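You operate a simulated robot arm through the tools that you are given. There is no shell and no other tool. Be economical: measure what you need, move in short steps, check, and stop when the job is done.

The job below is to be done with a simulated robot arm. You get a single attempt, and the scene is never put back.

JOB
Pour syrup from the jug into the table flask and stopper it.
Fine: set the narrow funnel in the neck, pour to between the two red lines, put the jug back and the funnel in its cup, then push the loose stopper in; the other flask stays empty. Set down upright: syrup jug.

Only the result counts: the job must be done as asked and must still hold three seconds after the hand-in. Knocking over, shifting, dropping, spilling or breaking anything else fails it. A push-on lid holds only when it is set on centred and level and pressed home; a screw cap is set on level and turned clockwise until tight.

ROBOT AND FRAMES
A 6-joint arm with a two-finger parallel gripper, fixed in place. Base frame: the origin is at the foot of the arm, x ahead of it, y to its left, z up. Lengths are in m, angles in degrees, forces in N, time in s.
With the tool pointing down near the work surface it reaches from about 0.32 to 0.7 m from the base axis. Its first joint turns from -166.0 to 166.0 degrees. Payload 4.1 kg.
Tool frame: the origin (TCP) lies between the finger pads and is the grasp point; the fingertips stand 0.023 m ahead of it; z points along the fingers, y is the line along which they close. Largest opening 0.094 m; finger width 0.038, thickness 0.01; the body of the gripper, 0.054 by 0.096 m, starts 0.039 m behind the TCP.
Orientation is that of the tool frame in the base frame, as a unit quaternion [x, y, z, w]. With the fingers straight down and closing along the base's y, the tool's x points along the base's -x, its y along +y and its z along -z.

CONTROLS
- The arm moves only by the tool apply_moves. Its argument "plan" is text: rows parted by semicolons, each of 7 numbers parted by spaces: the turn, a rotation vector about the tool's x, y, z in units of 5 degrees (1.0 is 5 degrees), then the shift along the tool's x, y, z in units of 40 mm (1.0 is 40 mm), then the finger opening in m, from 0 to 0.094. In form: ax ay az tx ty tz jaw; .... A call has 1 to 10 rows; each row shifts and turns the commanded pose from where the row before left it, along the tool's axes as they then stand. A call with a number of a shift or a turn outside -1 to 1 is refused whole. A row lasts 0.2 s, in which the tool goes at most 0.05 m and 8.6 degrees; a call with a longer step from one row to the next is refused whole, and so is a gripper value outside its range. A pose out of reach is approached as far as the arm can. The call stops where the force on the tool passes 40 N (or 10 N more than at its start, if that is more) or the arm is blocked; 0.2 s more then pass. The fingers move at their own pace (about 0.045 m/s each) and stop on an object; they squeeze with about 32 N. The grip force told is the motor's: it shows also when the fingers shut on nothing. Time passes only in rows, and 0.2 s behind the last, so rows that do not move let the fingers close. The reply holds the time, the measured pose of the TCP, the force on the tool along the base axes, the opening and the grip force, in the units named above and with some noise, with the torque about the TCP (base axes, N m) and any sound that the robot's microphone picked up.
- Cameras (640 x 400 px; columns grow to the right, rows downward): "scene" is fixed at [0.0593, 0.5088, 1.3972]; the picture's right is [-0.69, -0.72, 0.00], its down [-0.43, 0.40, -0.81] and it looks along [0.59, -0.56, -0.59] (base axes); focal length 314 px, centre (320, 200). "wrist" rides on the gripper at [0.086, 0.016, -0.074] in the tool frame; the picture's right is [-0.18, 0.98, 0.00], its down [-0.58, -0.11, -0.81] and it looks along [-0.79, -0.15, 0.59] (tool axes); focal length 243 px, centre (320, 200).
- get_image(camera): a new picture of that camera. No time passes.
- raise_lower(by): slides the trunk up (or, below 0, down) by that many m; the arm rides with it, the base frame stays. It gives what a move gives, with no picture.
- probe_pixels(camera, pixels): for up to 12 pixels [column, row] of the newest picture of that camera ("zoom" is the newest enlarged one), the place [x, y, z] in the base frame of the surface seen there, good to about 0.003 m, but the place of the scene camera against the robot may be out by one fixed shift of up to 0.018 m in any direction. No time passes.
- enlarge(camera, box): a new picture of the part [left, top, right, bottom] of that camera's present view, enlarged. No time passes.
- job_done(): hands the job in; it is judged then, once.

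Work in short steps. Measure before you move; look again where a grasp or a placing could have gone wrong, and mend it. You have 80 turns and 54 pictures in all, those below and enlarged ones among them. Open the gripper and draw the arm clear of the work before you hand the job in, unless the task says otherwise; then end with one line.

The tools are called after "Call:" by a JSON object that holds its "method" and its "body". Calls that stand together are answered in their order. apply_moves: Moves the arm, as the interface text tells. Its arguments: {"type":"object","properties":{"plan":{"type":"string"}},"required":["plan"]} The other tools are called the same way: raise_lower (by) slides the trunk up or down; get_image (camera) takes a picture; probe_pixels (camera, pixels) gives the place of the surface under pixels of a picture; enlarge (camera, box) takes an enlarged picture of a part of a camera's view; job_done () hands the job in.

At the start:

```text
time_s: 0.0
tcp_pos: [0.3788, 0.0073, 1.1363]
ee_rot: [0.0, 1.0, 0.0, 0.0]
force: [-0.4, 0.3, 0.5]
ft_torque: [0.01, 0.03, 0.02]
gripper_width: 0.0942
grip_force: 0.0
trunk travel left (down, up): [-0.525, 0.065]
```

scene: 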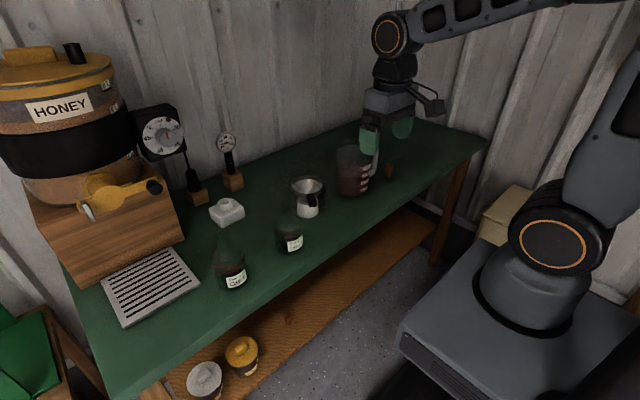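
wrist: 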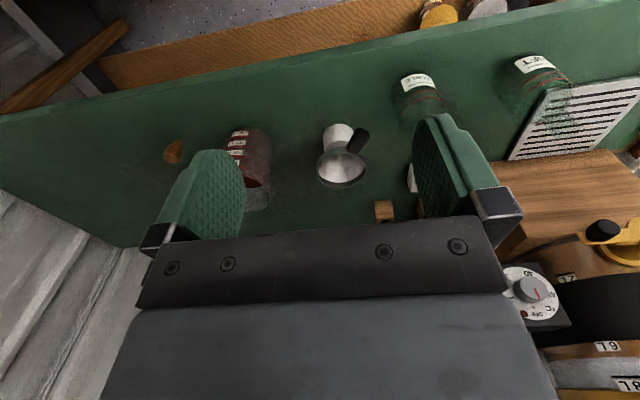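

The scene shows a jug near (352,170), a funnel in a cup near (308,190), and flasks near (290,235) and (230,265). I enlarge these to read the labels and find the stopper.

Call:
{"method": "enlarge", "body": {"camera": "scene", "box": [180, 130, 420, 300]}}

Call:
{"method": "enlarge", "body": {"camera": "wrist", "box": [380, 40, 600, 200]}}

Call:
{"method": "enlarge", "body": {"camera": "wrist", "box": [140, 90, 400, 230]}}

```text
2.35 times, centred on (300, 215) of scene
```

zoom: 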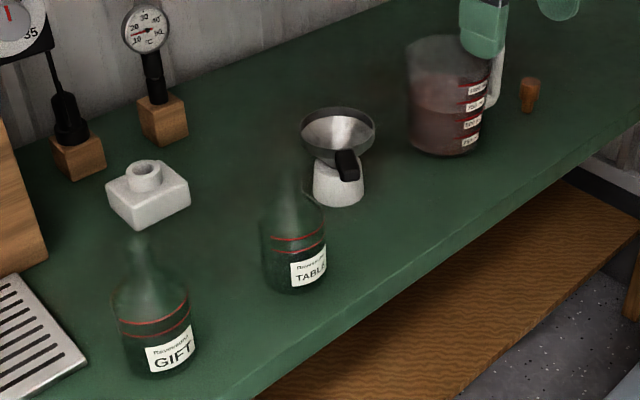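

```text
2.50 times, centred on (490, 120) of wrist
```

zoom: 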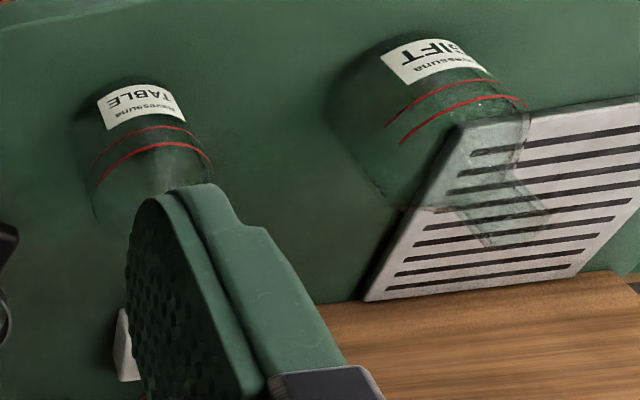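

```text
2.46 times, centred on (270, 160) of wrist
```

zoom: 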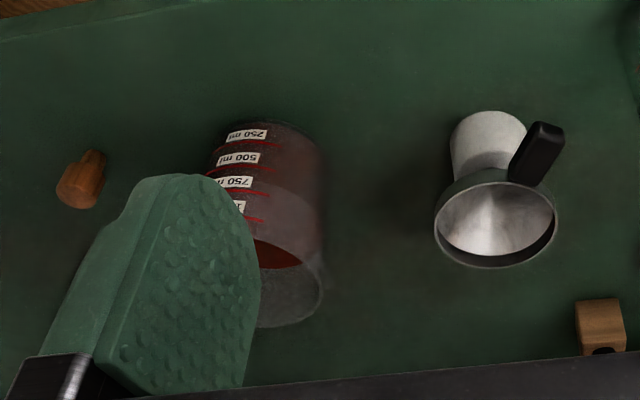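

I probe the main objects in the wrist picture (better calibrated) and in the scene picture for comparison.

Call:
{"method": "probe_pixels", "body": {"camera": "wrist", "pixels": [[172, 152], [178, 143], [168, 160], [318, 170], [340, 188], [364, 170], [341, 170], [360, 133], [335, 128], [417, 82], [530, 64], [250, 150]]}}

Call:
{"method": "probe_pixels", "body": {"camera": "scene", "pixels": [[389, 164], [388, 177], [350, 150], [352, 185], [330, 196], [306, 209], [308, 187], [290, 244], [291, 228], [235, 282], [228, 200], [250, 300]]}}

```text
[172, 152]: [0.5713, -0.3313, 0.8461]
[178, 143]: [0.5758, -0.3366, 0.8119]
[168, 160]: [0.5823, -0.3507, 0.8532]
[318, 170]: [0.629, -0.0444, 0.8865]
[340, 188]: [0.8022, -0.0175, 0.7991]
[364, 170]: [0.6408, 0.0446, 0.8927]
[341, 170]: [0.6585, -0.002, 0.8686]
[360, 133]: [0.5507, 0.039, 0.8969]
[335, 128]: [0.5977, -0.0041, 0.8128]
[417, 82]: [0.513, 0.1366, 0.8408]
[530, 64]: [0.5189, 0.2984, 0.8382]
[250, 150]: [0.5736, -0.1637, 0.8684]
```

```text
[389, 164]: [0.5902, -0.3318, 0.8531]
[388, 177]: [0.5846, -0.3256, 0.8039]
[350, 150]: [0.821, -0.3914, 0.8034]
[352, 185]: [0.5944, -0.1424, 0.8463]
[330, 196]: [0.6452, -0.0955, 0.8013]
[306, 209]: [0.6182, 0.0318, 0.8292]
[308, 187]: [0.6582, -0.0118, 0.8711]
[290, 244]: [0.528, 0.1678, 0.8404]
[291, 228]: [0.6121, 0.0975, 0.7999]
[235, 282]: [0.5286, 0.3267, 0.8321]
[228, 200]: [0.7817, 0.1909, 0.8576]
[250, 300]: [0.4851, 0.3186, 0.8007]
```

Table top is at z≈0.80. I move lower and left/back to view the flasks and funnel from the side with the wrist camera.

Call:
{"method": "apply_moves", "body": {"plan": "0 0 0 0.3 0.7 0.9 0.094; 0 0 0 0.3 0.7 0.9 0.094; 0 0 0 0.3 0.7 0.9 0.094; 0 0 0 0 0 0 0.094"}}

Call:
{"method": "get_image", "body": {"camera": "wrist"}}

```text
time_s: 1.0
tcp_pos: [0.3416, 0.0917, 1.0285]
ee_rot: [0.0, 1.0, 0.0, -0.001]
force: [-0.1, 0.6, -0.9]
ft_torque: [-0.02, 0.0, -0.01]
gripper_width: 0.0939
grip_force: 0.0
trunk travel left (down, up): [-0.525, 0.065]
```

```text
48 pictures are left
```

wrist: 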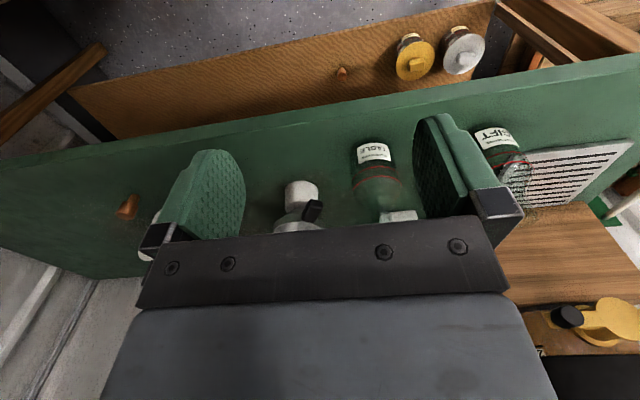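

The gripper hides the lower half, so higher views are better. I raise and shift right to see the jug's handle, and the stopper.

Call:
{"method": "apply_moves", "body": {"plan": "0 0 0 0 -1 -0.6 0.094; 0 0 0 0 -1 -0.6 0.094; 0 0 0 0 -1 -0.6 0.094; 0 0 0 0 -1 -0.6 0.094; 0 0 0 0 -1 -0.6 0.094; 0 0 0 0 -1 -0.2 0.094; 0 0 0 0 -1 0 0.094; 0 0 0 0 0 0 0.094"}}

Call:
{"method": "enlarge", "body": {"camera": "wrist", "box": [180, 40, 460, 230]}}

Call:
{"method": "enlarge", "body": {"camera": "scene", "box": [270, 130, 400, 220]}}

```text
time_s: 2.8
tcp_pos: [0.3419, -0.1885, 1.155]
ee_rot: [-0.001, 1.0, 0.0, 0.0]
force: [-1.3, 0.8, 0.0]
ft_torque: [0.0, -0.02, -0.01]
gripper_width: 0.0938
grip_force: 0.0
trunk travel left (down, up): [-0.525, 0.065]
```

```text
2.11 times, centred on (320, 135) of wrist
```

zoom: 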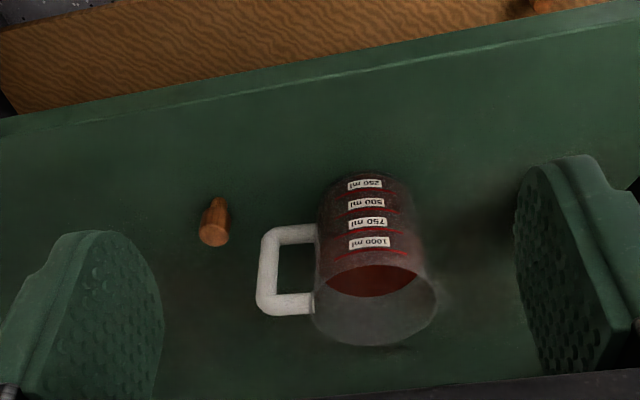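

```text
4.44 times, centred on (335, 175) of scene
```

zoom: 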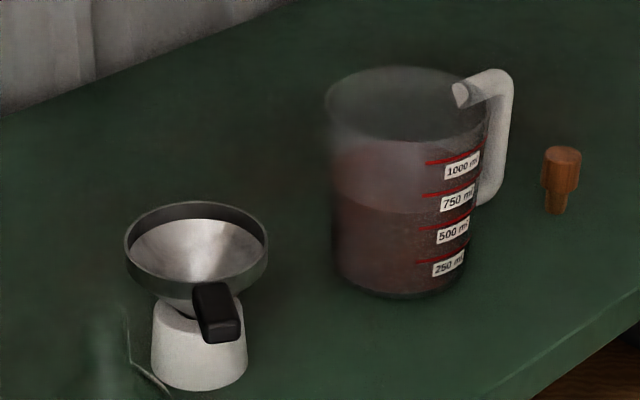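

The jug's handle points about −y; the stopper stands narrow end down. I take a wrist zoom and probe handle, stopper, and jug.

Call:
{"method": "enlarge", "body": {"camera": "wrist", "box": [240, 80, 400, 220]}}

```text
2.86 times, centred on (320, 150) of wrist
```

zoom: 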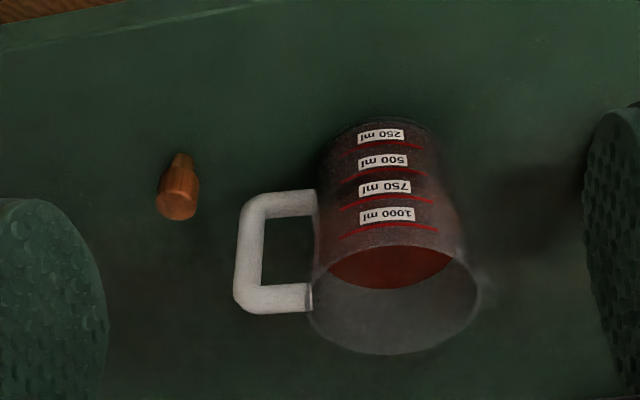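

Call:
{"method": "probe_pixels", "body": {"camera": "zoom", "pixels": [[248, 250], [255, 215], [245, 295], [300, 203], [300, 297], [262, 250], [178, 208], [165, 208], [192, 208], [182, 160], [385, 215], [390, 270]]}}

```text
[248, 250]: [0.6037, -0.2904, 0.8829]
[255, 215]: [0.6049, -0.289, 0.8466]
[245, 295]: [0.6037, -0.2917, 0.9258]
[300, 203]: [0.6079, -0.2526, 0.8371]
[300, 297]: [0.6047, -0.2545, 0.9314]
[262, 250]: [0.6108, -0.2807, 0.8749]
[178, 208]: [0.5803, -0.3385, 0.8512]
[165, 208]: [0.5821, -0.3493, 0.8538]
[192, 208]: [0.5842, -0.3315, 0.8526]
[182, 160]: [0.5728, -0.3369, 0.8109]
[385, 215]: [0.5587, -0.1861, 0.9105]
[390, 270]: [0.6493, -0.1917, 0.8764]
```

Jug: handle bar at about (0.611, −0.290, 0.845–0.925), axis about (0.612, −0.19). Stopper at about (0.583, −0.340), top z≈0.853. Now I go left to view the funnel and table flask.

Call:
{"method": "apply_moves", "body": {"plan": "0 0 0 0 1 0 0.094; 0 0 0 0 1 0 0.094; 0 0 0 0 1 0 0.094; 0 0 0 0 1 0 0.094; 0 0 0 0 1 0 0.094; 0 0 0 0 1 0 0.094; 0 0 0 0 0 0 0.094"}}

Call:
{"method": "enlarge", "body": {"camera": "wrist", "box": [220, 60, 460, 220]}}

```text
time_s: 4.4
tcp_pos: [0.3428, 0.0522, 1.1574]
ee_rot: [0.0, 1.0, -0.001, 0.001]
force: [0.1, -0.3, 0.2]
ft_torque: [-0.01, 0.0, -0.01]
gripper_width: 0.0941
grip_force: 0.1
trunk travel left (down, up): [-0.525, 0.065]
```

```text
2.50 times, centred on (340, 140) of wrist
```

zoom: 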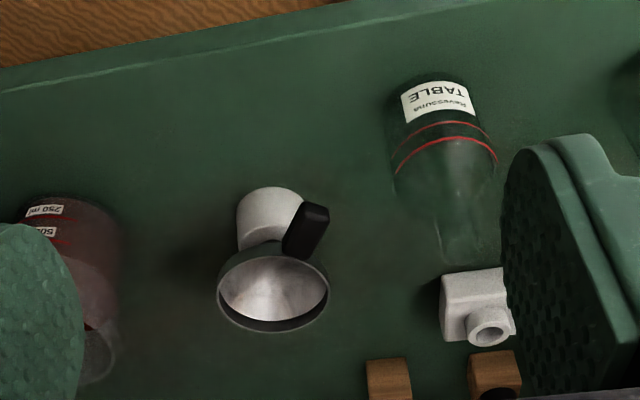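

Funnel rim spans (218..330, 245..330) in the zoom, the handle tip is at (315,210), and the flask neck's faint end is at about (470,260). I probe these.

Call:
{"method": "probe_pixels", "body": {"camera": "zoom", "pixels": [[220, 283], [328, 283], [245, 256], [270, 329], [316, 207], [294, 250], [306, 228], [268, 205], [436, 98], [447, 139], [470, 258], [490, 330]]}}

Call:
{"method": "probe_pixels", "body": {"camera": "zoom", "pixels": [[400, 165], [494, 150], [410, 97], [470, 100], [265, 300], [290, 215], [325, 240], [440, 225], [505, 260], [240, 200], [301, 200], [315, 218]]}}

```text
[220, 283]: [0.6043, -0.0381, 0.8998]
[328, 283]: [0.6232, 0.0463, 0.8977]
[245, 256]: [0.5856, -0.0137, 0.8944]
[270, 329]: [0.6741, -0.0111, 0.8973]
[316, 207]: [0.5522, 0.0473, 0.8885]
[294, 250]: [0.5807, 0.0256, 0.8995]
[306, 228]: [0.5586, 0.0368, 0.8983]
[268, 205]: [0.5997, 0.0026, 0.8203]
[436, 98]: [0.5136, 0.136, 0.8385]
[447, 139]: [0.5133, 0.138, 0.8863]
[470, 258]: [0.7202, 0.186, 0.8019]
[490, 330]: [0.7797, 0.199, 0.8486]
```

```text
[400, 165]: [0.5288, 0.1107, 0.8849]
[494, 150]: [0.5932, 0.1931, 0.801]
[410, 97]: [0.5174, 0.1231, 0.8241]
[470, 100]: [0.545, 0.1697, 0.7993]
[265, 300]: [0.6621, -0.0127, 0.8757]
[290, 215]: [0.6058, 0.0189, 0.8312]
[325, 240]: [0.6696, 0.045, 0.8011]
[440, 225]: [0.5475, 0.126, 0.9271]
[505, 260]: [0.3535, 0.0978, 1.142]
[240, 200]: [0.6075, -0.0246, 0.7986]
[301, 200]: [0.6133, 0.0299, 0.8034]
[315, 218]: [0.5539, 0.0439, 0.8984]
```

Funnel centre is about (0.628, 0.003), rim z≈0.90, handle pointing 150°. Flask centre is about (0.548, 0.140), with the upper red line at z≈0.886. I move in closer to see the flask's neck from above.

Call:
{"method": "apply_moves", "body": {"plan": "0 0 0 -0.8 0.6 0 0.094; 0 0 0 -0.8 0.6 0 0.094; 0 0 0 -0.8 0.6 0 0.094; 0 0 0 -0.8 0.1 0 0.094; 0 0 0 0 0 0 0.094"}}

Call:
{"method": "enlarge", "body": {"camera": "wrist", "box": [220, 10, 420, 150]}}

Call:
{"method": "enlarge", "body": {"camera": "scene", "box": [265, 185, 335, 260]}}

```text
time_s: 5.6
tcp_pos: [0.4724, 0.1278, 1.1569]
ee_rot: [0.0, 1.0, 0.0, 0.0]
force: [1.1, -0.4, -0.1]
ft_torque: [0.02, 0.02, -0.02]
gripper_width: 0.0942
grip_force: 0.1
trunk travel left (down, up): [-0.525, 0.065]
```

```text
2.86 times, centred on (320, 80) of wrist
```

zoom: 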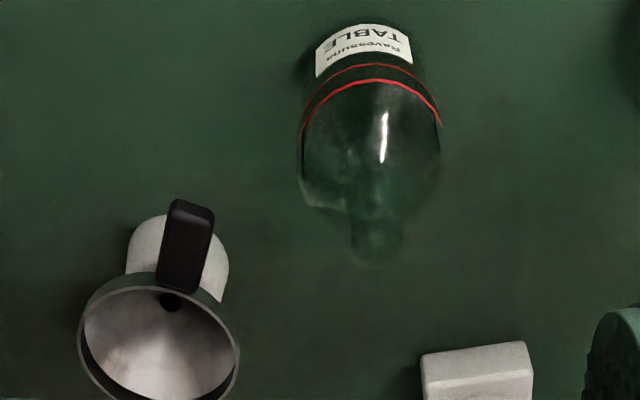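

```text
5.33 times, centred on (300, 222) of scene
```

zoom: 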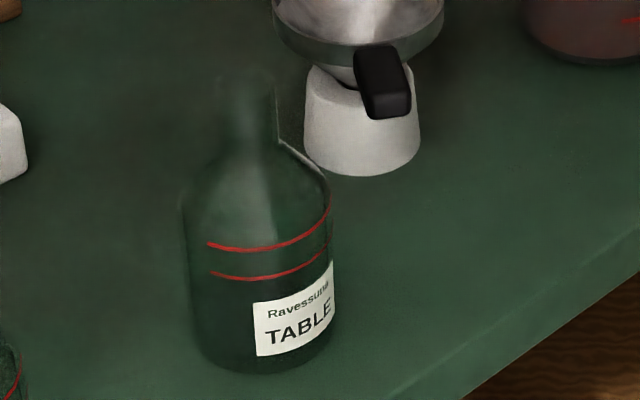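

The neck is estimated at (0.548, 0.138) with its top at z≈0.955. I probe the scene zoom on the neck rim and label for a check.

Call:
{"method": "probe_pixels", "body": {"camera": "zoom", "pixels": [[250, 75], [250, 85], [250, 100], [250, 130], [275, 80], [225, 90], [265, 245], [265, 276], [270, 330], [250, 65], [320, 200], [385, 90]]}}

```text
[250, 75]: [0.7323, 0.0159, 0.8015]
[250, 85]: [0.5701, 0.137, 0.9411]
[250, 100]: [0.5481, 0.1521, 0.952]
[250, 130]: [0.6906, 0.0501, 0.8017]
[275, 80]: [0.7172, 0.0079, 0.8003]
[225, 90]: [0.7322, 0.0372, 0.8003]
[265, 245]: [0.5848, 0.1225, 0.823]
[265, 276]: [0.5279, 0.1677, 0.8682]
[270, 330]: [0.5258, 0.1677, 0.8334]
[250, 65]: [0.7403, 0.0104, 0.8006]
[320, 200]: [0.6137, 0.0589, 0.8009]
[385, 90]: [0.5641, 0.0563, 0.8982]
```

The neck centre is confirmed at about (0.549, 0.137), top z≈0.952. I now go above the funnel handle (0.564, 0.037) and turn 29° so the fingers close across it.

Call:
{"method": "apply_moves", "body": {"plan": "0 0 0 -0.573 -0.568 0.669 0.094; 0 0 0 -0.573 -0.568 0.669 0.094; 0 0 0 -0.573 -0.568 0.669 0.094; 0 0 0 -0.573 -0.568 0.669 0.094; 0 0 0.967 0 0 0 0.07; 0 0 0.967 0 0 0 0.06; 0 0 0.967 0 0 0 0.06; 0 0 0.967 0 0 0 0.06; 0 0 0.967 0 0 0 0.06; 0 0 0.967 0 0 0 0.06"}}

Call:
{"method": "get_image", "body": {"camera": "wrist"}}

```text
time_s: 7.8
tcp_pos: [0.562, 0.0367, 1.0499]
ee_rot: [0.25, 0.968, 0.0, 0.0]
force: [-1.1, 0.3, 0.3]
ft_torque: [0.04, 0.01, 0.0]
gripper_width: 0.0602
grip_force: 0.0
trunk travel left (down, up): [-0.525, 0.065]
```

```text
41 pictures are left
```

wrist: 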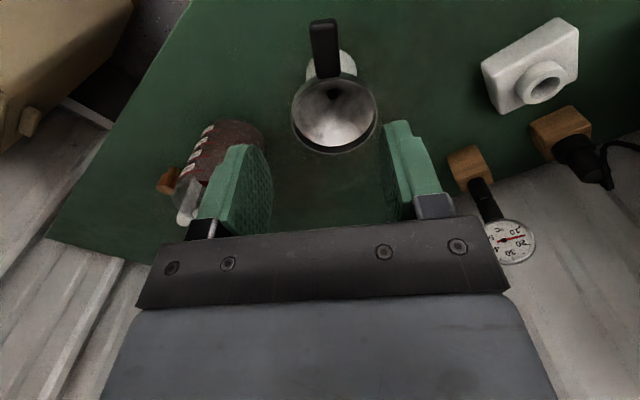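

The handle is clear in view at (324,25)–(328,75). I probe it and the rim for exact positions.

Call:
{"method": "probe_pixels", "body": {"camera": "wrist", "pixels": [[323, 26], [324, 45], [326, 65], [314, 50], [336, 50], [293, 112], [377, 112], [337, 152], [315, 83], [355, 83], [334, 95], [343, 62]]}}

```text
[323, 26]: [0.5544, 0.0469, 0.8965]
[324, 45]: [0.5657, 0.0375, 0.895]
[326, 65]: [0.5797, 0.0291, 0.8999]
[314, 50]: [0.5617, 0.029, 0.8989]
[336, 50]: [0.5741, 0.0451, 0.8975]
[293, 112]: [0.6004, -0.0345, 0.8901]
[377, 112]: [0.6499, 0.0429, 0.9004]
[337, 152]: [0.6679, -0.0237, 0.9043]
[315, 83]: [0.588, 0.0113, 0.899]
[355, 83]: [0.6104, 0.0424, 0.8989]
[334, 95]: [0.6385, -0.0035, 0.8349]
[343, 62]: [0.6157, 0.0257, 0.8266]
```

Funnel centre (0.626, 0.003), and handle mid (0.566, 0.0375), top z≈0.898. I descend 0.16 m and close.

Call:
{"method": "apply_moves", "body": {"plan": "0 0 0.6 -0.065 0.06 1 0.06; 0 0 0 0 0 1 0.06; 0 0 0 0 0 1 0.06; 0 0 0 0 0 1 0.06; 0 0 0 0 0 0 0.03; 0 0 0 0 0 0 0.0; 0 0 0 0 0 0 0.0; 0 0 0 0 0 0 0.0"}}

Call:
{"method": "enlarge", "body": {"camera": "scene", "box": [260, 150, 350, 240]}}

```text
time_s: 9.6
tcp_pos: [0.5682, 0.0374, 0.8895]
ee_rot: [0.275, 0.961, 0.0, 0.0]
force: [1.5, 0.6, -0.1]
ft_torque: [0.07, -0.06, 0.12]
gripper_width: 0.0234
grip_force: 31.8
trunk travel left (down, up): [-0.525, 0.065]
```

```text
4.44 times, centred on (305, 195) of scene
```

zoom: 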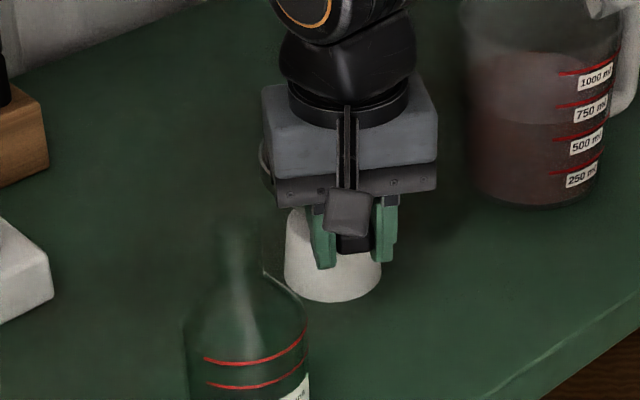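

The handle is gripped (width 0.023). I lift straight up 0.18 m.

Call:
{"method": "apply_moves", "body": {"plan": "0 0 0 0 0 -0.3 0; 0 0 0 0 0 -0.6 0; 0 0 0 0 0 -0.8 0; 0 0 0 0 0 -0.8 0; 0 0 0 0 0 -0.8 0; 0 0 0 0 0 -0.8 0; 0 0 0 0 0 -0.4 0; 0 0 0 0 0 0 0; 0 0 0 0 0 0 0"}}

Call:
{"method": "enlarge", "body": {"camera": "scene", "box": [240, 110, 380, 250]}}

Call:
{"method": "get_image", "body": {"camera": "wrist"}}

```text
time_s: 11.6
tcp_pos: [0.565, 0.0368, 1.0699]
ee_rot: [0.275, 0.961, 0.0, 0.0]
force: [0.0, 0.7, -1.3]
ft_torque: [0.03, 0.08, -0.02]
gripper_width: 0.0237
grip_force: 31.3
trunk travel left (down, up): [-0.525, 0.065]
```

```text
2.86 times, centred on (310, 180) of scene
```

zoom: 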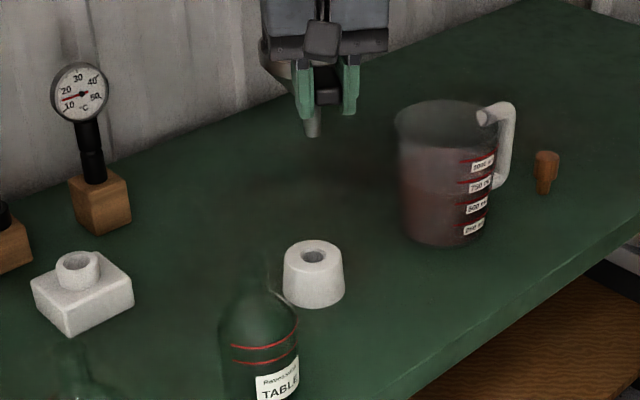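

```text
38 pictures are left
```

wrist: 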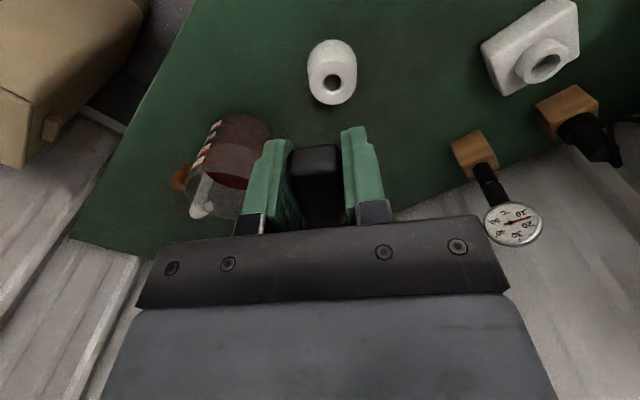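

Funnel lifted and the cup with its hole stands at (332,82) in the wrist picture. I probe the cup hole, which tells exactly where the funnel axis was at the grasp.

Call:
{"method": "probe_pixels", "body": {"camera": "wrist", "pixels": [[332, 74], [332, 92], [322, 83], [343, 83], [308, 83], [356, 83], [332, 103], [332, 50], [316, 160], [316, 150]]}}

Call:
{"method": "probe_pixels", "body": {"camera": "zoom", "pixels": [[312, 135], [312, 115], [328, 95], [312, 250], [312, 265], [284, 255], [344, 255], [298, 255], [328, 255], [304, 105], [290, 80], [312, 127]]}}

```text
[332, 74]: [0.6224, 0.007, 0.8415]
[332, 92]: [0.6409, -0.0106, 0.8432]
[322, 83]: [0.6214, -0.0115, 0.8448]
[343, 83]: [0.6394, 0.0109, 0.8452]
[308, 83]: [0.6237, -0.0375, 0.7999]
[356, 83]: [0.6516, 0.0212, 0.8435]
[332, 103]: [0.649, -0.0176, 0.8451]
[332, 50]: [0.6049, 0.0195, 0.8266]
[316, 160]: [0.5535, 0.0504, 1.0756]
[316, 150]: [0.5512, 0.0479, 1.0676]
```

```text
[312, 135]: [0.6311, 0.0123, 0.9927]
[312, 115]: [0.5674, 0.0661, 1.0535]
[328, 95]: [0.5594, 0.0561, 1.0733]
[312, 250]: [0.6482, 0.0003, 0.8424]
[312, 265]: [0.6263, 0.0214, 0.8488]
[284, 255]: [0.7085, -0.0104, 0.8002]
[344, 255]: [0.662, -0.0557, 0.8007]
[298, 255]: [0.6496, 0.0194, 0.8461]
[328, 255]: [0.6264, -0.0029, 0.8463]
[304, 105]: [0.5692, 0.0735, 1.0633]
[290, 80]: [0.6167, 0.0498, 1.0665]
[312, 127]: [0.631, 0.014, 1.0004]
```

The funnel axis sits about 0.0735 m from the TCP along −tool x, with the spout tip about 0.085 below the TCP. I move the axis over the neck at (0.549, 0.137), keeping the height.

Call:
{"method": "apply_moves", "body": {"plan": "0 0 0 0.4 0.21 -0.2 0; 0 0 0 0.7 0.382 0 0; 0 0 0 0.7 0.382 0 0; 0 0 0 0.7 0.382 0 0; 0 0 0 0.6 0.34 0 0; 0 0 0 0.4 0.21 0.2 0; 0 0 0 0 0 0 0; 0 0 0 0 0 0 0"}}

Call:
{"method": "enlarge", "body": {"camera": "scene", "box": [250, 130, 350, 250]}}

Call:
{"method": "get_image", "body": {"camera": "wrist"}}

```text
time_s: 13.4
tcp_pos: [0.4875, 0.175, 1.0687]
ee_rot: [0.274, 0.962, 0.0, 0.0]
force: [-1.1, 0.3, -0.6]
ft_torque: [0.06, 0.07, -0.02]
gripper_width: 0.0236
grip_force: 31.5
trunk travel left (down, up): [-0.525, 0.065]
```

```text
3.33 times, centred on (300, 190) of scene
```

zoom: 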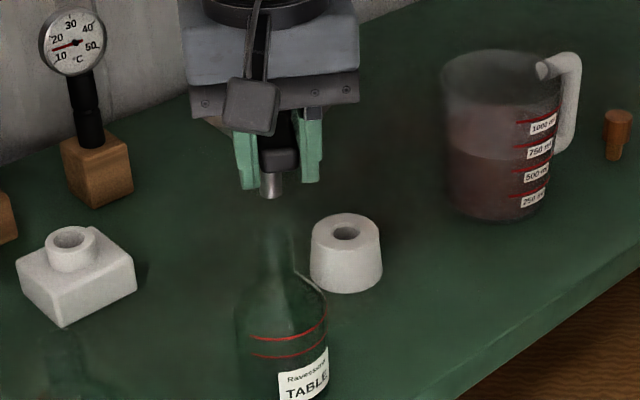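

```text
36 pictures are left
```

wrist: 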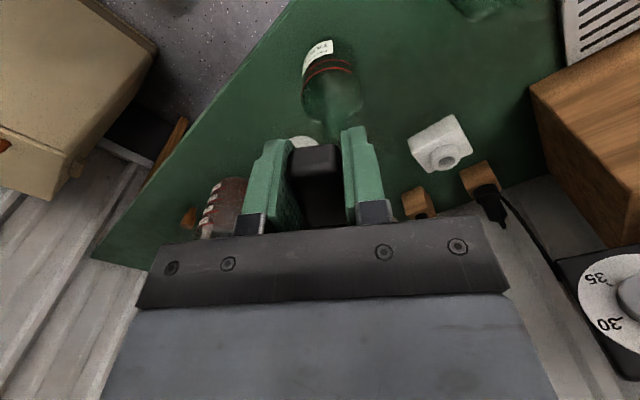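

The spout (270,197) is just left of the neck axis (~276). I zoom in further to measure both.

Call:
{"method": "enlarge", "body": {"camera": "scene", "box": [268, 178, 308, 208]}}

Call:
{"method": "enlarge", "body": {"camera": "wrist", "box": [290, 80, 390, 150]}}

```text
13.33 times, centred on (288, 193) of scene
```

zoom: 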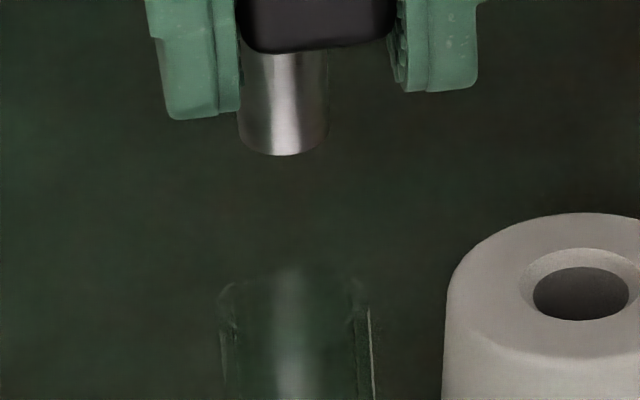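

```text
5.71 times, centred on (340, 115) of wrist
```

zoom: 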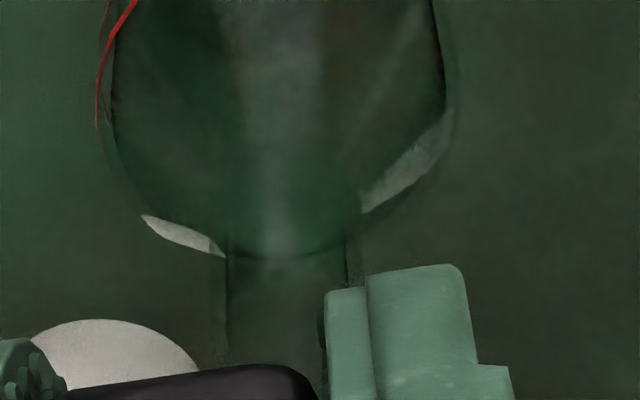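

Sideways the spout (col 284) lines up with the neck (col 296, expected lean considered). I probe both for the depth direction.

Call:
{"method": "enlarge", "body": {"camera": "scene", "box": [268, 178, 308, 208]}}

Call:
{"method": "probe_pixels", "body": {"camera": "zoom", "pixels": [[284, 145], [284, 100], [260, 120], [310, 120], [296, 275], [296, 290], [296, 305], [296, 330], [296, 360], [228, 300], [362, 300], [240, 290]]}}

```text
13.33 times, centred on (288, 193) of scene
```

zoom: 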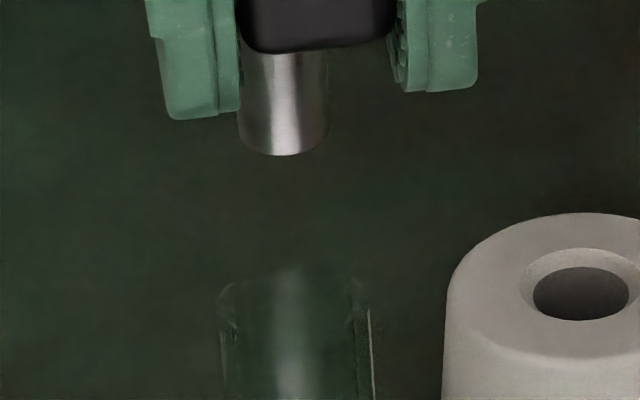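

```text
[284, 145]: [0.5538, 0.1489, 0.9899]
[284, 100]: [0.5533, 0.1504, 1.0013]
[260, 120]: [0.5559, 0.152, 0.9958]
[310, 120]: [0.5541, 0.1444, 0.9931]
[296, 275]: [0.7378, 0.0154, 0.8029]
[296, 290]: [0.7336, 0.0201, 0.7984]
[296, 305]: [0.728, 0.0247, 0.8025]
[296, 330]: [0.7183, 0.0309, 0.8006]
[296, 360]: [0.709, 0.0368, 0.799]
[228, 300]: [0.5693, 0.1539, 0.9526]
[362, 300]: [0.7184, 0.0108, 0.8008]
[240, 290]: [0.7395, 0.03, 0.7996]
```

Spout axis (0.560, 0.144) and neck axis (~0.560, 0.145) agree in the scene frame. I lower in small steps.

Call:
{"method": "apply_moves", "body": {"plan": "0 0 0 0 0 0.3 0; 0 0 0 0 0 0.3 0; 0 0 0 0 0 0.2 0; 0 0 0 0 0 0.2 0; 0 0 0 0 0 0.2 0; 0 0 0 0 0 0 0"}}

Call:
{"method": "enlarge", "body": {"camera": "scene", "box": [258, 178, 318, 223]}}

```text
time_s: 14.8
tcp_pos: [0.4896, 0.1758, 1.0226]
ee_rot: [0.275, 0.962, 0.0, 0.0]
force: [-0.4, 0.2, -1.4]
ft_torque: [0.04, 0.08, 0.02]
gripper_width: 0.0235
grip_force: 31.6
trunk travel left (down, up): [-0.525, 0.065]
```

```text
8.89 times, centred on (288, 200) of scene
```

zoom: 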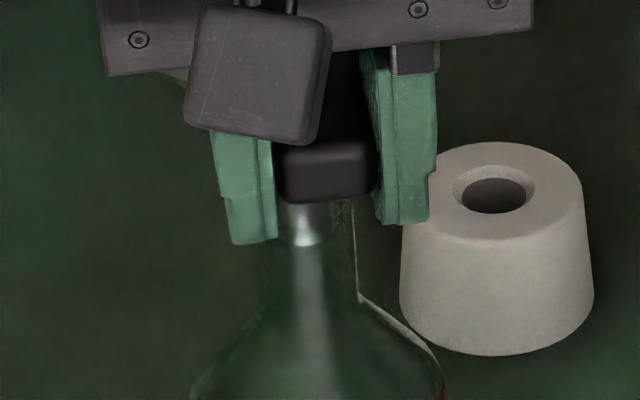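

The spout is now inside the neck (spout at 303, neck 255–355) with no force. I continue lowering gently until contact.

Call:
{"method": "apply_moves", "body": {"plan": "0 0 0 0 0 0.15 0; 0 0 0 0 0 0.15 0; 0 0 0 0 0 0.1 0; 0 0 0 0 0 0.1 0; 0 0 0 0 0 0 0"}}

```text
time_s: 16.0
tcp_pos: [0.488, 0.1753, 1.0015]
ee_rot: [0.275, 0.962, 0.001, 0.0]
force: [0.8, 0.0, -0.8]
ft_torque: [0.04, 0.09, -0.01]
gripper_width: 0.0235
grip_force: 32.0
trunk travel left (down, up): [-0.525, 0.065]
```

Call:
{"method": "apply_moves", "body": {"plan": "0 0 0 0 0 0.05 0; 0 0 0 0 0 0.05 0; 0 0 0 0 0 0.05 0; 0 0 0 0 0 0 0"}}

```text
time_s: 17.0
tcp_pos: [0.4869, 0.176, 0.9966]
ee_rot: [0.274, 0.962, 0.0, 0.001]
force: [-3.1, 2.2, 15.3]
ft_torque: [-0.32, -0.66, 0.03]
gripper_width: 0.0237
grip_force: 32.0
trunk travel left (down, up): [-0.525, 0.065]
```

Contact at z≈0.997 (15 N): the cone is seated. I ease off 2 mm and open the fingers.

Call:
{"method": "apply_moves", "body": {"plan": "0 0 0 0 0 -0.05 0; 0 0 0 0 0 0 0.03; 0 0 0 0 0 0 0.045; 0 0 0 0 0 0 0.06; 0 0 0 0 0 0 0.06; 0 0 0 0 0 -0.5 0.06; 0 0 0 0 0 -1 0.06; 0 0 0 0 0 -1 0.06; 0 0 0 0 0 -1 0.06; 0 0 0 0 0 0 0.06"}}

Call:
{"method": "enlarge", "body": {"camera": "scene", "box": [240, 150, 340, 260]}}

Call:
{"method": "enlarge", "body": {"camera": "wrist", "box": [220, 0, 440, 150]}}

```text
time_s: 19.2
tcp_pos: [0.4891, 0.1748, 1.1374]
ee_rot: [0.275, 0.962, 0.0, 0.0]
force: [-0.2, 1.0, 0.1]
ft_torque: [0.01, -0.01, -0.01]
gripper_width: 0.0599
grip_force: 0.1
trunk travel left (down, up): [-0.525, 0.065]
```

```text
3.64 times, centred on (290, 205) of scene
```

zoom: 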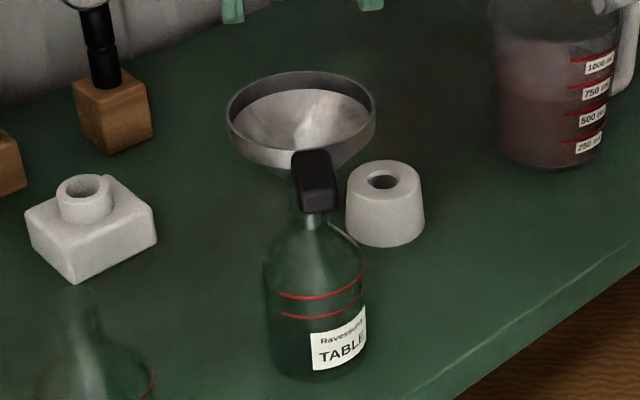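

```text
2.67 times, centred on (330, 75) of wrist
```

zoom: 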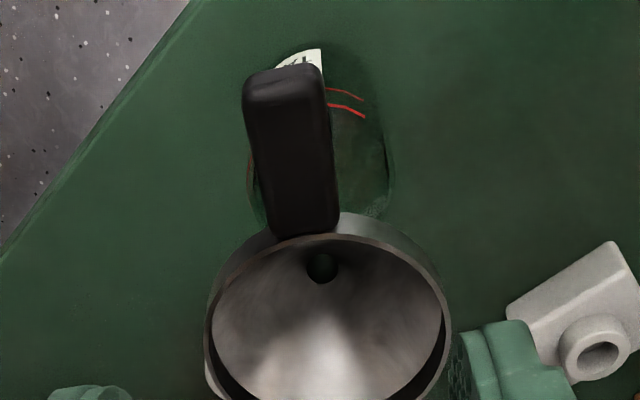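

The funnel sits in the neck. I probe the rim for its tilt and place.

Call:
{"method": "probe_pixels", "body": {"camera": "zoom", "pixels": [[208, 340], [448, 330], [340, 236], [232, 262], [430, 275], [322, 268], [285, 75], [290, 150], [300, 225], [322, 300]]}}

```text
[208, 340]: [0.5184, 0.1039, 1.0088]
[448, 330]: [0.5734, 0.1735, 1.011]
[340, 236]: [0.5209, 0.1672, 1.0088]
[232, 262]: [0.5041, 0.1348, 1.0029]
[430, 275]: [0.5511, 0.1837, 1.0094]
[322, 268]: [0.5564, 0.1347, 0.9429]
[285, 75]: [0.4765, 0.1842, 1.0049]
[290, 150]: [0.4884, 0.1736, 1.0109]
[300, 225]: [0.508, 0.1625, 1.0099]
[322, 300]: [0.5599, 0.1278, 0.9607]
```

The funnel sits level (rim z≈1.009) and centred at (0.546, 0.139). Now I go to the jug: first I travel high toward the right.

Call:
{"method": "apply_moves", "body": {"plan": "0 0 0 -0.415 -0.994 0 0.06; 0 0 0 -0.415 -0.994 0 0.06; 0 0 0 -0.415 -0.994 0 0.06; 0 0 0 -0.415 -0.994 0 0.06; 0 0 0 -0.415 -0.994 0 0.06; 0 0 0 -0.415 -0.994 0 0.06; 0 0 0 -0.415 -0.994 0 0.06; 0 0 0 -0.415 -0.994 0 0.06; 0 0 0 -0.415 -0.994 0 0.06; 0 0 0 -0.415 -0.994 0 0.06"}}

Call:
{"method": "apply_moves", "body": {"plan": "0 0 1 0 0 0 0.06; 0 0 1 0 0 0 0.06; 0 0 1 0 0 0 0.06; 0 0 1 0 0 0 0.06; 0 0 1 0 0 0 0.06; 0 0 1 0 0 0 0.06; 0 0 1 0 0 0 0.06; 0 0 1 0 0 0 0.06; 0 0 1 0 0 0 0.06; 0 0 1 0 0 0 0.06"}}

Call:
{"method": "apply_moves", "body": {"plan": "0 0 1 0 0 0 0.06; 0 0 0.6 0 0 0 0.06; 0 1 0 0 0 0 0.06; 0 1 0 0 0 0 0.06; 0 1 0 0 0 0 0.06; 0 1 0 0 0 0 0.06; 0 1 0 0 0 0 0.06; 0 1 0 0 0 0 0.06; 0 0 0 0 0 0 0.06"}}

```text
time_s: 21.4
tcp_pos: [0.4158, -0.2504, 1.14]
ee_rot: [0.275, 0.961, 0.0, 0.0]
force: [0.4, -0.7, -0.1]
ft_torque: [0.01, 0.02, -0.03]
gripper_width: 0.0601
grip_force: 0.0
trunk travel left (down, up): [-0.525, 0.065]
```

```text
time_s: 23.6
tcp_pos: [0.4181, -0.2496, 1.1379]
ee_rot: [0.656, 0.755, 0.001, 0.0]
force: [0.4, 1.0, 0.4]
ft_torque: [-0.03, -0.02, 0.01]
gripper_width: 0.0601
grip_force: 0.0
trunk travel left (down, up): [-0.525, 0.065]
```

```text
time_s: 25.6
tcp_pos: [0.418, -0.2504, 1.1391]
ee_rot: [0.682, 0.683, 0.183, -0.184]
force: [0.5, -0.4, -0.1]
ft_torque: [-0.03, 0.03, 0.01]
gripper_width: 0.0597
grip_force: 0.0
trunk travel left (down, up): [-0.525, 0.065]
```

Orientation is as planned (60° down). I pitch to 30° down, move out to −y, then forward in x to check reach.

Call:
{"method": "apply_moves", "body": {"plan": "0 1 0 0 0 0 0.06; 0 1 0 0 0 0 0.06; 0 1 0 0 0 0 0.06; 0 1 0 0 0 0 0.06; 0 1 0 0 0 0 0.06; 0 1 0 0 0 0 0.06; 0 0 0 -0.5 0 -0.867 0.06; 0 0 0 -0.5 0 -0.867 0.06; 0 0 0 -0.5 0 -0.867 0.06; 0 0 0 0 0 0 0.06"}}

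Call:
{"method": "apply_moves", "body": {"plan": "0 0 0 0 0.97 0 0.06; 0 0 0 0 0.97 0 0.06; 0 0 0 0 0.97 0 0.06; 0 0 0 0 0.97 0 0.06; 0 0 0 0 0.97 0 0.06; 0 0 0 0 0 0 0.06"}}

Call:
{"method": "get_image", "body": {"camera": "wrist"}}

```text
time_s: 27.8
tcp_pos: [0.4036, -0.307, 1.089]
ee_rot: [0.613, 0.614, 0.353, -0.351]
force: [0.5, 0.0, 0.7]
ft_torque: [0.01, 0.02, 0.01]
gripper_width: 0.0602
grip_force: 0.1
out of reach, approached as far as the arm can: row 7, 8, 9
trunk travel left (down, up): [-0.525, 0.065]
```

```text
time_s: 29.2
tcp_pos: [0.5589, -0.2457, 1.0618]
ee_rot: [0.613, 0.613, 0.353, -0.352]
force: [-0.1, 0.6, 0.6]
ft_torque: [0.01, 0.02, 0.03]
gripper_width: 0.0601
grip_force: 0.2
out of reach, approached as far as the arm can: row 1, 2, 3, 4, 5
trunk travel left (down, up): [-0.525, 0.065]
```

```text
29 pictures are left
```

wrist: 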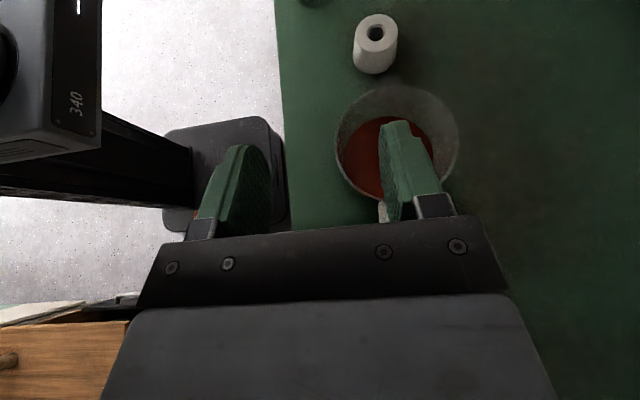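

Straight ±y approach is out of reach, so I'll approach with a yaw of 30° (from the robot's side) and 40° down. I turn first and read the pose.

Call:
{"method": "apply_moves", "body": {"plan": "-0.866 0 0.5 0 0 0 0.06; -0.866 0 0.5 0 0 0 0.06; -0.866 0 0.5 0 0 0 0.06; -0.866 0 0.5 0 0 0 0.06; -0.866 0 0.5 0 0 0 0.06; -0.866 0 0.5 0 0 0 0.06; 0 -1 0 0 0 0 0.06; 0 -1 0 0 0 0 0.06; 0 0 0 0 0 0 0.06"}}

```text
time_s: 31.2
tcp_pos: [0.5602, -0.2456, 1.0606]
ee_rot: [0.785, 0.453, 0.366, -0.212]
force: [-1.2, -0.2, 1.2]
ft_torque: [0.02, -0.03, 0.04]
gripper_width: 0.0598
grip_force: 0.1
trunk travel left (down, up): [-0.525, 0.065]
```

Orientation reached. I move beside the handle to the pre-grasp point at (0.581, −0.343, 0.946).

Call:
{"method": "apply_moves", "body": {"plan": "0 0 0 -0.65 0.557 -0.258 0.06; 0 0 0 -0.65 0.557 -0.258 0.06; 0 0 0 -0.65 0.557 -0.258 0.06; 0 0 0 -0.767 0 0.643 0.06; 0 0 0 -0.652 0 0.546 0.06; 0 0 0 0 0 0 0.06"}}

Call:
{"method": "get_image", "body": {"camera": "wrist"}}

```text
time_s: 32.6
tcp_pos: [0.5801, -0.3443, 0.9501]
ee_rot: [0.784, 0.455, 0.365, -0.212]
force: [0.3, 0.0, -0.6]
ft_torque: [0.03, 0.0, -0.02]
gripper_width: 0.06
grip_force: 0.1
trunk travel left (down, up): [-0.525, 0.065]
```

```text
28 pictures are left
```

wrist: 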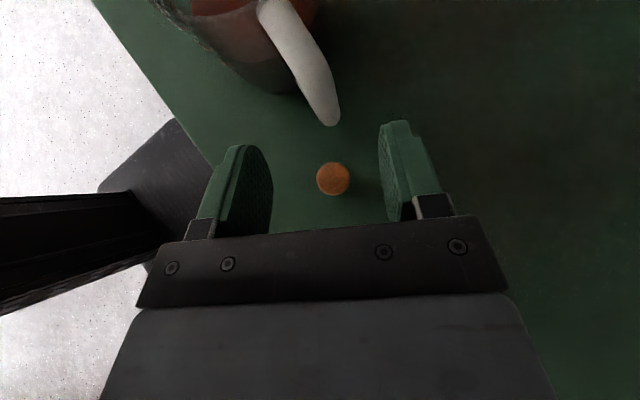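

Good reach: the handle's corner (330,120) lies between the fingers, with the stopper at (333,178). I probe both.

Call:
{"method": "probe_pixels", "body": {"camera": "wrist", "pixels": [[330, 118], [320, 95], [335, 95], [306, 70], [300, 40], [325, 75], [311, 88], [341, 112], [333, 170], [333, 190], [318, 178], [349, 178]]}}

```text
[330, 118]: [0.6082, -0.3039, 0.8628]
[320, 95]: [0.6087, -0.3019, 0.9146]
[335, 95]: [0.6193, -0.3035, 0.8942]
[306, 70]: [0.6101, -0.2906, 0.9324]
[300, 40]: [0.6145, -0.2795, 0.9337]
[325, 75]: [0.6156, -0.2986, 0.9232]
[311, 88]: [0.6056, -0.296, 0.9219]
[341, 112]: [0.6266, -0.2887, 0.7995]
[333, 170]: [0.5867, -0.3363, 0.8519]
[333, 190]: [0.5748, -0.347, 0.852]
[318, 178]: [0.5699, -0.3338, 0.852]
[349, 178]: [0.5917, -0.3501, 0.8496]
```

The bar's centre is about (0.612, −0.293), and the stopper top centre is (0.581, −0.342, 0.852). I advance onto the handle and close.

Call:
{"method": "apply_moves", "body": {"plan": "0 0 0 -0.125 0.05 0.6 0.06; 0 0 0 0 0 0.8 0.06; 0 0 0 0 0 0.675 0.06; 0 0 0 0 0 0 0.06; 0 0 0 0 0 0 0.03; 0 0 0 0 0 0 0.0; 0 0 0 0 0 0 0.0; 0 0 0 0 0 0 0.0"}}

Call:
{"method": "get_image", "body": {"camera": "wrist"}}

Call:
{"method": "enlarge", "body": {"camera": "scene", "box": [320, 120, 420, 210]}}

```text
time_s: 34.4
tcp_pos: [0.6118, -0.2948, 0.8917]
ee_rot: [0.785, 0.454, 0.365, -0.212]
force: [0.2, 0.2, -0.8]
ft_torque: [0.06, -0.08, -0.01]
gripper_width: 0.0194
grip_force: 32.1
trunk travel left (down, up): [-0.525, 0.065]
```

```text
27 pictures are left
```

wrist: 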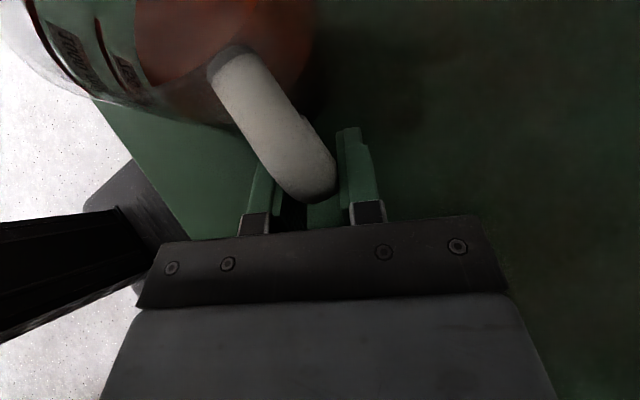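

```text
4.44 times, centred on (370, 165) of scene
```

zoom: 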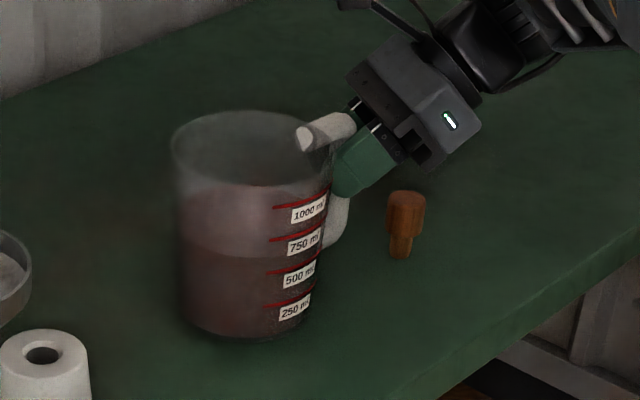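

The handle is gripped (0.0194). I lift just 1.5 cm to test whether the jug stays level.

Call:
{"method": "apply_moves", "body": {"plan": "0 0 0 0.0575 0 -0.048 0; 0 0 0 0.115 0 -0.096 0; 0 0 0 0.115 0 -0.096 0; 0 0 0 0 0 0 0; 0 0 0 0 0 0 0"}}

Call:
{"method": "enlarge", "body": {"camera": "scene", "box": [320, 120, 420, 210]}}

```text
time_s: 35.6
tcp_pos: [0.6126, -0.2934, 0.9065]
ee_rot: [0.785, 0.454, 0.366, -0.212]
force: [-0.5, -0.4, -10.1]
ft_torque: [-0.76, 0.03, 0.03]
gripper_width: 0.0196
grip_force: 32.4
trunk travel left (down, up): [-0.525, 0.065]
```

```text
4.44 times, centred on (370, 165) of scene
```

zoom: 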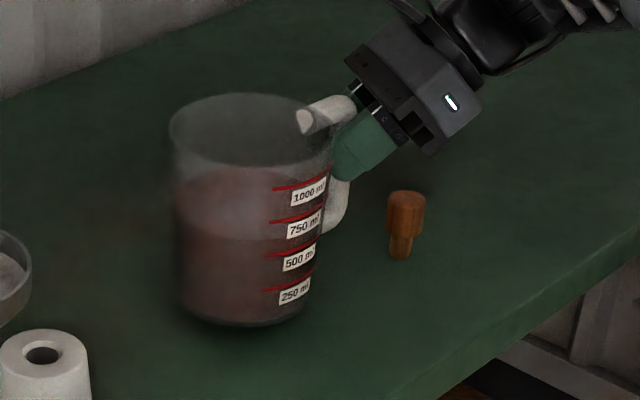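

The jug lifts level (weight ≈10 N). I raise it 9 cm more, then carry it level to (0.533, 0.011, 1.14), above the funnel's rim height.

Call:
{"method": "apply_moves", "body": {"plan": "0 0 0 0.25 0 -0.21 0; 0 0 0 0.575 0 -0.482 0; 0 0 0 0.575 0 -0.482 0; 0 0 0 0.325 0 -0.272 0; 0 0 0 0 0 0 0"}}

Call:
{"method": "apply_moves", "body": {"plan": "0 0 0 0.33 -0.28 0.1 0; 0 0 0 0.664 -0.573 0.2075 0; 0 0 0 0.664 -0.573 0.2075 0; 0 0 0 0.664 -0.573 0.2075 0; 0 0 0 0.664 -0.573 0.2075 0; 0 0 0 0.664 -0.573 0.2075 0; 0 0 0 0.664 -0.573 0.2075 0; 0 0 0 0.664 -0.573 0.2075 0; 0 0 0 0.664 -0.573 0.2075 0; 0 0 0 0.664 -0.573 0.2075 0"}}

Call:
{"method": "enlarge", "body": {"camera": "scene", "box": [220, 80, 400, 230]}}

```text
time_s: 36.8
tcp_pos: [0.6123, -0.2909, 0.9941]
ee_rot: [0.784, 0.454, 0.366, -0.212]
force: [-0.4, -0.2, -10.4]
ft_torque: [-0.74, 0.06, 0.0]
gripper_width: 0.0193
grip_force: 31.7
trunk travel left (down, up): [-0.525, 0.065]
```

```text
time_s: 39.0
tcp_pos: [0.5359, 0.0083, 1.1395]
ee_rot: [0.785, 0.454, 0.365, -0.212]
force: [0.1, -0.6, -10.1]
ft_torque: [-0.74, 0.05, -0.05]
gripper_width: 0.0197
grip_force: 32.4
trunk travel left (down, up): [-0.525, 0.065]
```

```text
2.67 times, centred on (310, 155) of scene
```

zoom: 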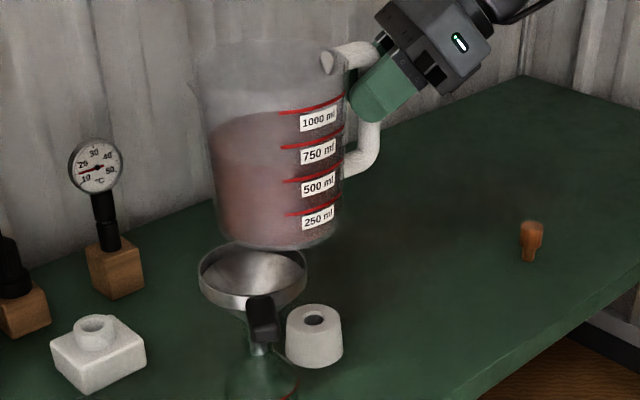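

The jug hangs level beside/above the funnel. I probe its rim to learn the lip height relative to the TCP.

Call:
{"method": "probe_pixels", "body": {"camera": "zoom", "pixels": [[197, 75], [200, 80], [270, 92], [290, 95], [270, 41], [343, 75], [320, 120], [318, 217], [340, 230], [260, 245], [345, 55], [240, 180]]}}

```text
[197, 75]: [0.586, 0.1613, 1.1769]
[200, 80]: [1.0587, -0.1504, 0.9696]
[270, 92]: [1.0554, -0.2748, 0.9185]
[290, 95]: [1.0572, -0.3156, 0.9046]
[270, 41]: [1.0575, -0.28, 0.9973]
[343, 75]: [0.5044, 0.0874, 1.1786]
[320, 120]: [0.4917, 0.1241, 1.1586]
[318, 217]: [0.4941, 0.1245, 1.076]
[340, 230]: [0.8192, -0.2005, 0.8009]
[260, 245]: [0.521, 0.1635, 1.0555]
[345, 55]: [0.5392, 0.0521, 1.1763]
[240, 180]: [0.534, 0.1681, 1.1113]
```

Rim is about 0.042 above the TCP, radius 0.055; pour should begin near 48° tilt. I tilt 40° about the tool's y first and check alignment over the funnel.

Call:
{"method": "apply_moves", "body": {"plan": "0 -0.5 0 -0.096 0 -0.115 0; 0 -1 0 0 0 0 0; 0 -1 0 0 0 0 0; 0 -1 0 0 0 0 0; 0 -1 0 0 0 0 0; 0 -1 0 0 0 0 0; 0 -1 0 0 0 0 0; 0 -1 0 0 0 0 0; 0 -0.5 0 0 0 0 0; 0 0 0 0 0 0 0"}}

Call:
{"method": "enlarge", "body": {"camera": "scene", "box": [230, 110, 350, 220]}}

Call:
{"method": "get_image", "body": {"camera": "wrist"}}

```text
time_s: 41.2
tcp_pos: [0.5311, 0.0025, 1.1391]
ee_rot: [0.863, 0.498, 0.076, -0.042]
force: [-0.3, -4.5, 11.1]
ft_torque: [1.05, -0.29, -0.1]
gripper_width: 0.0198
grip_force: 31.8
trunk travel left (down, up): [-0.525, 0.065]
```

```text
3.64 times, centred on (290, 165) of scene
```

zoom: 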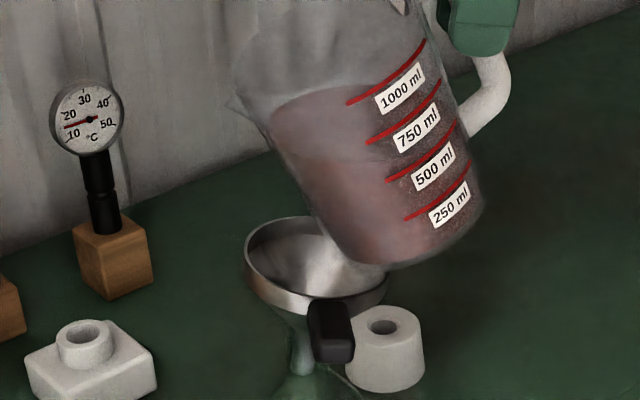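

```text
22 pictures are left
```

wrist: 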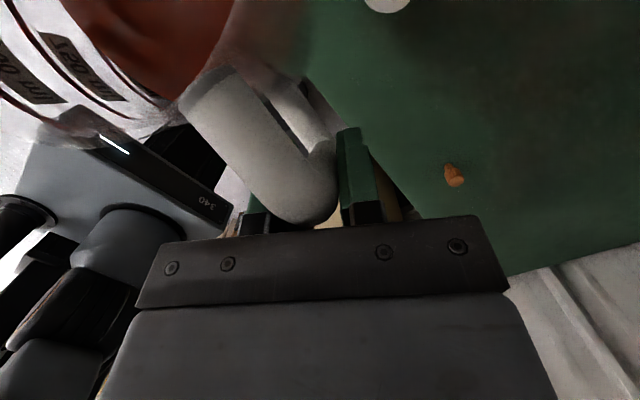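

The tool feels +11 N and the funnel looks tipped: the jug's lower edge dipped onto the funnel. I raise straight up right away.

Call:
{"method": "apply_moves", "body": {"plan": "0 0 0 0.044 0 -0.246 0; 0 0 0 0.087 0 -0.49 0; 0 0 0 0.12 0 -0.69 0; 0 0 0 0 0 0 0"}}

Call:
{"method": "enlarge", "body": {"camera": "scene", "box": [230, 110, 350, 260]}}

```text
time_s: 42.2
tcp_pos: [0.5331, 0.0034, 1.1957]
ee_rot: [0.862, 0.499, 0.076, -0.043]
force: [0.6, 0.0, -10.0]
ft_torque: [-0.67, -0.03, -0.01]
gripper_width: 0.02
grip_force: 31.8
trunk travel left (down, up): [-0.525, 0.065]
```

```text
2.67 times, centred on (290, 185) of scene
```

zoom: 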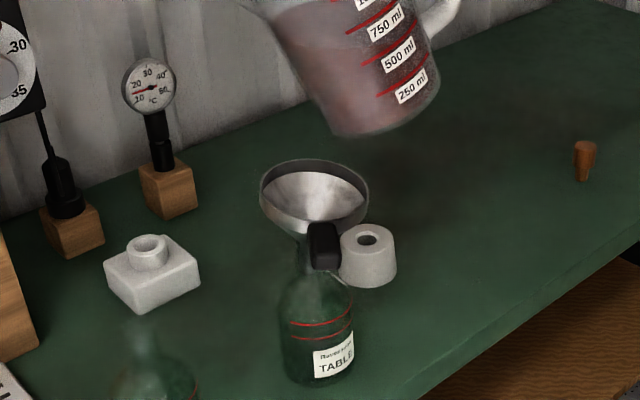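

The funnel dropped back, but may be tilted. I zoom in to check its seating and the flask's place.

Call:
{"method": "enlarge", "body": {"camera": "scene", "box": [250, 160, 330, 265]}}

```text
3.81 times, centred on (290, 212) of scene
```

zoom: 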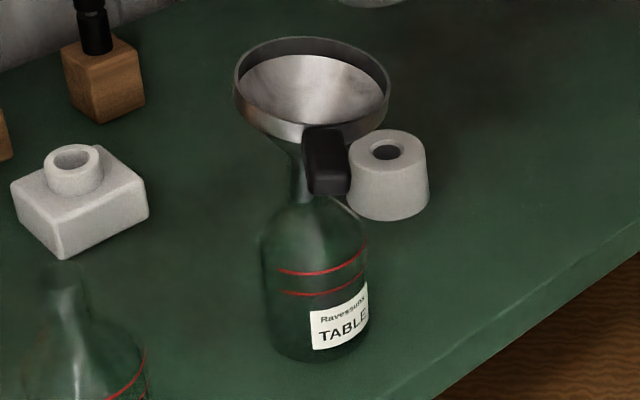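

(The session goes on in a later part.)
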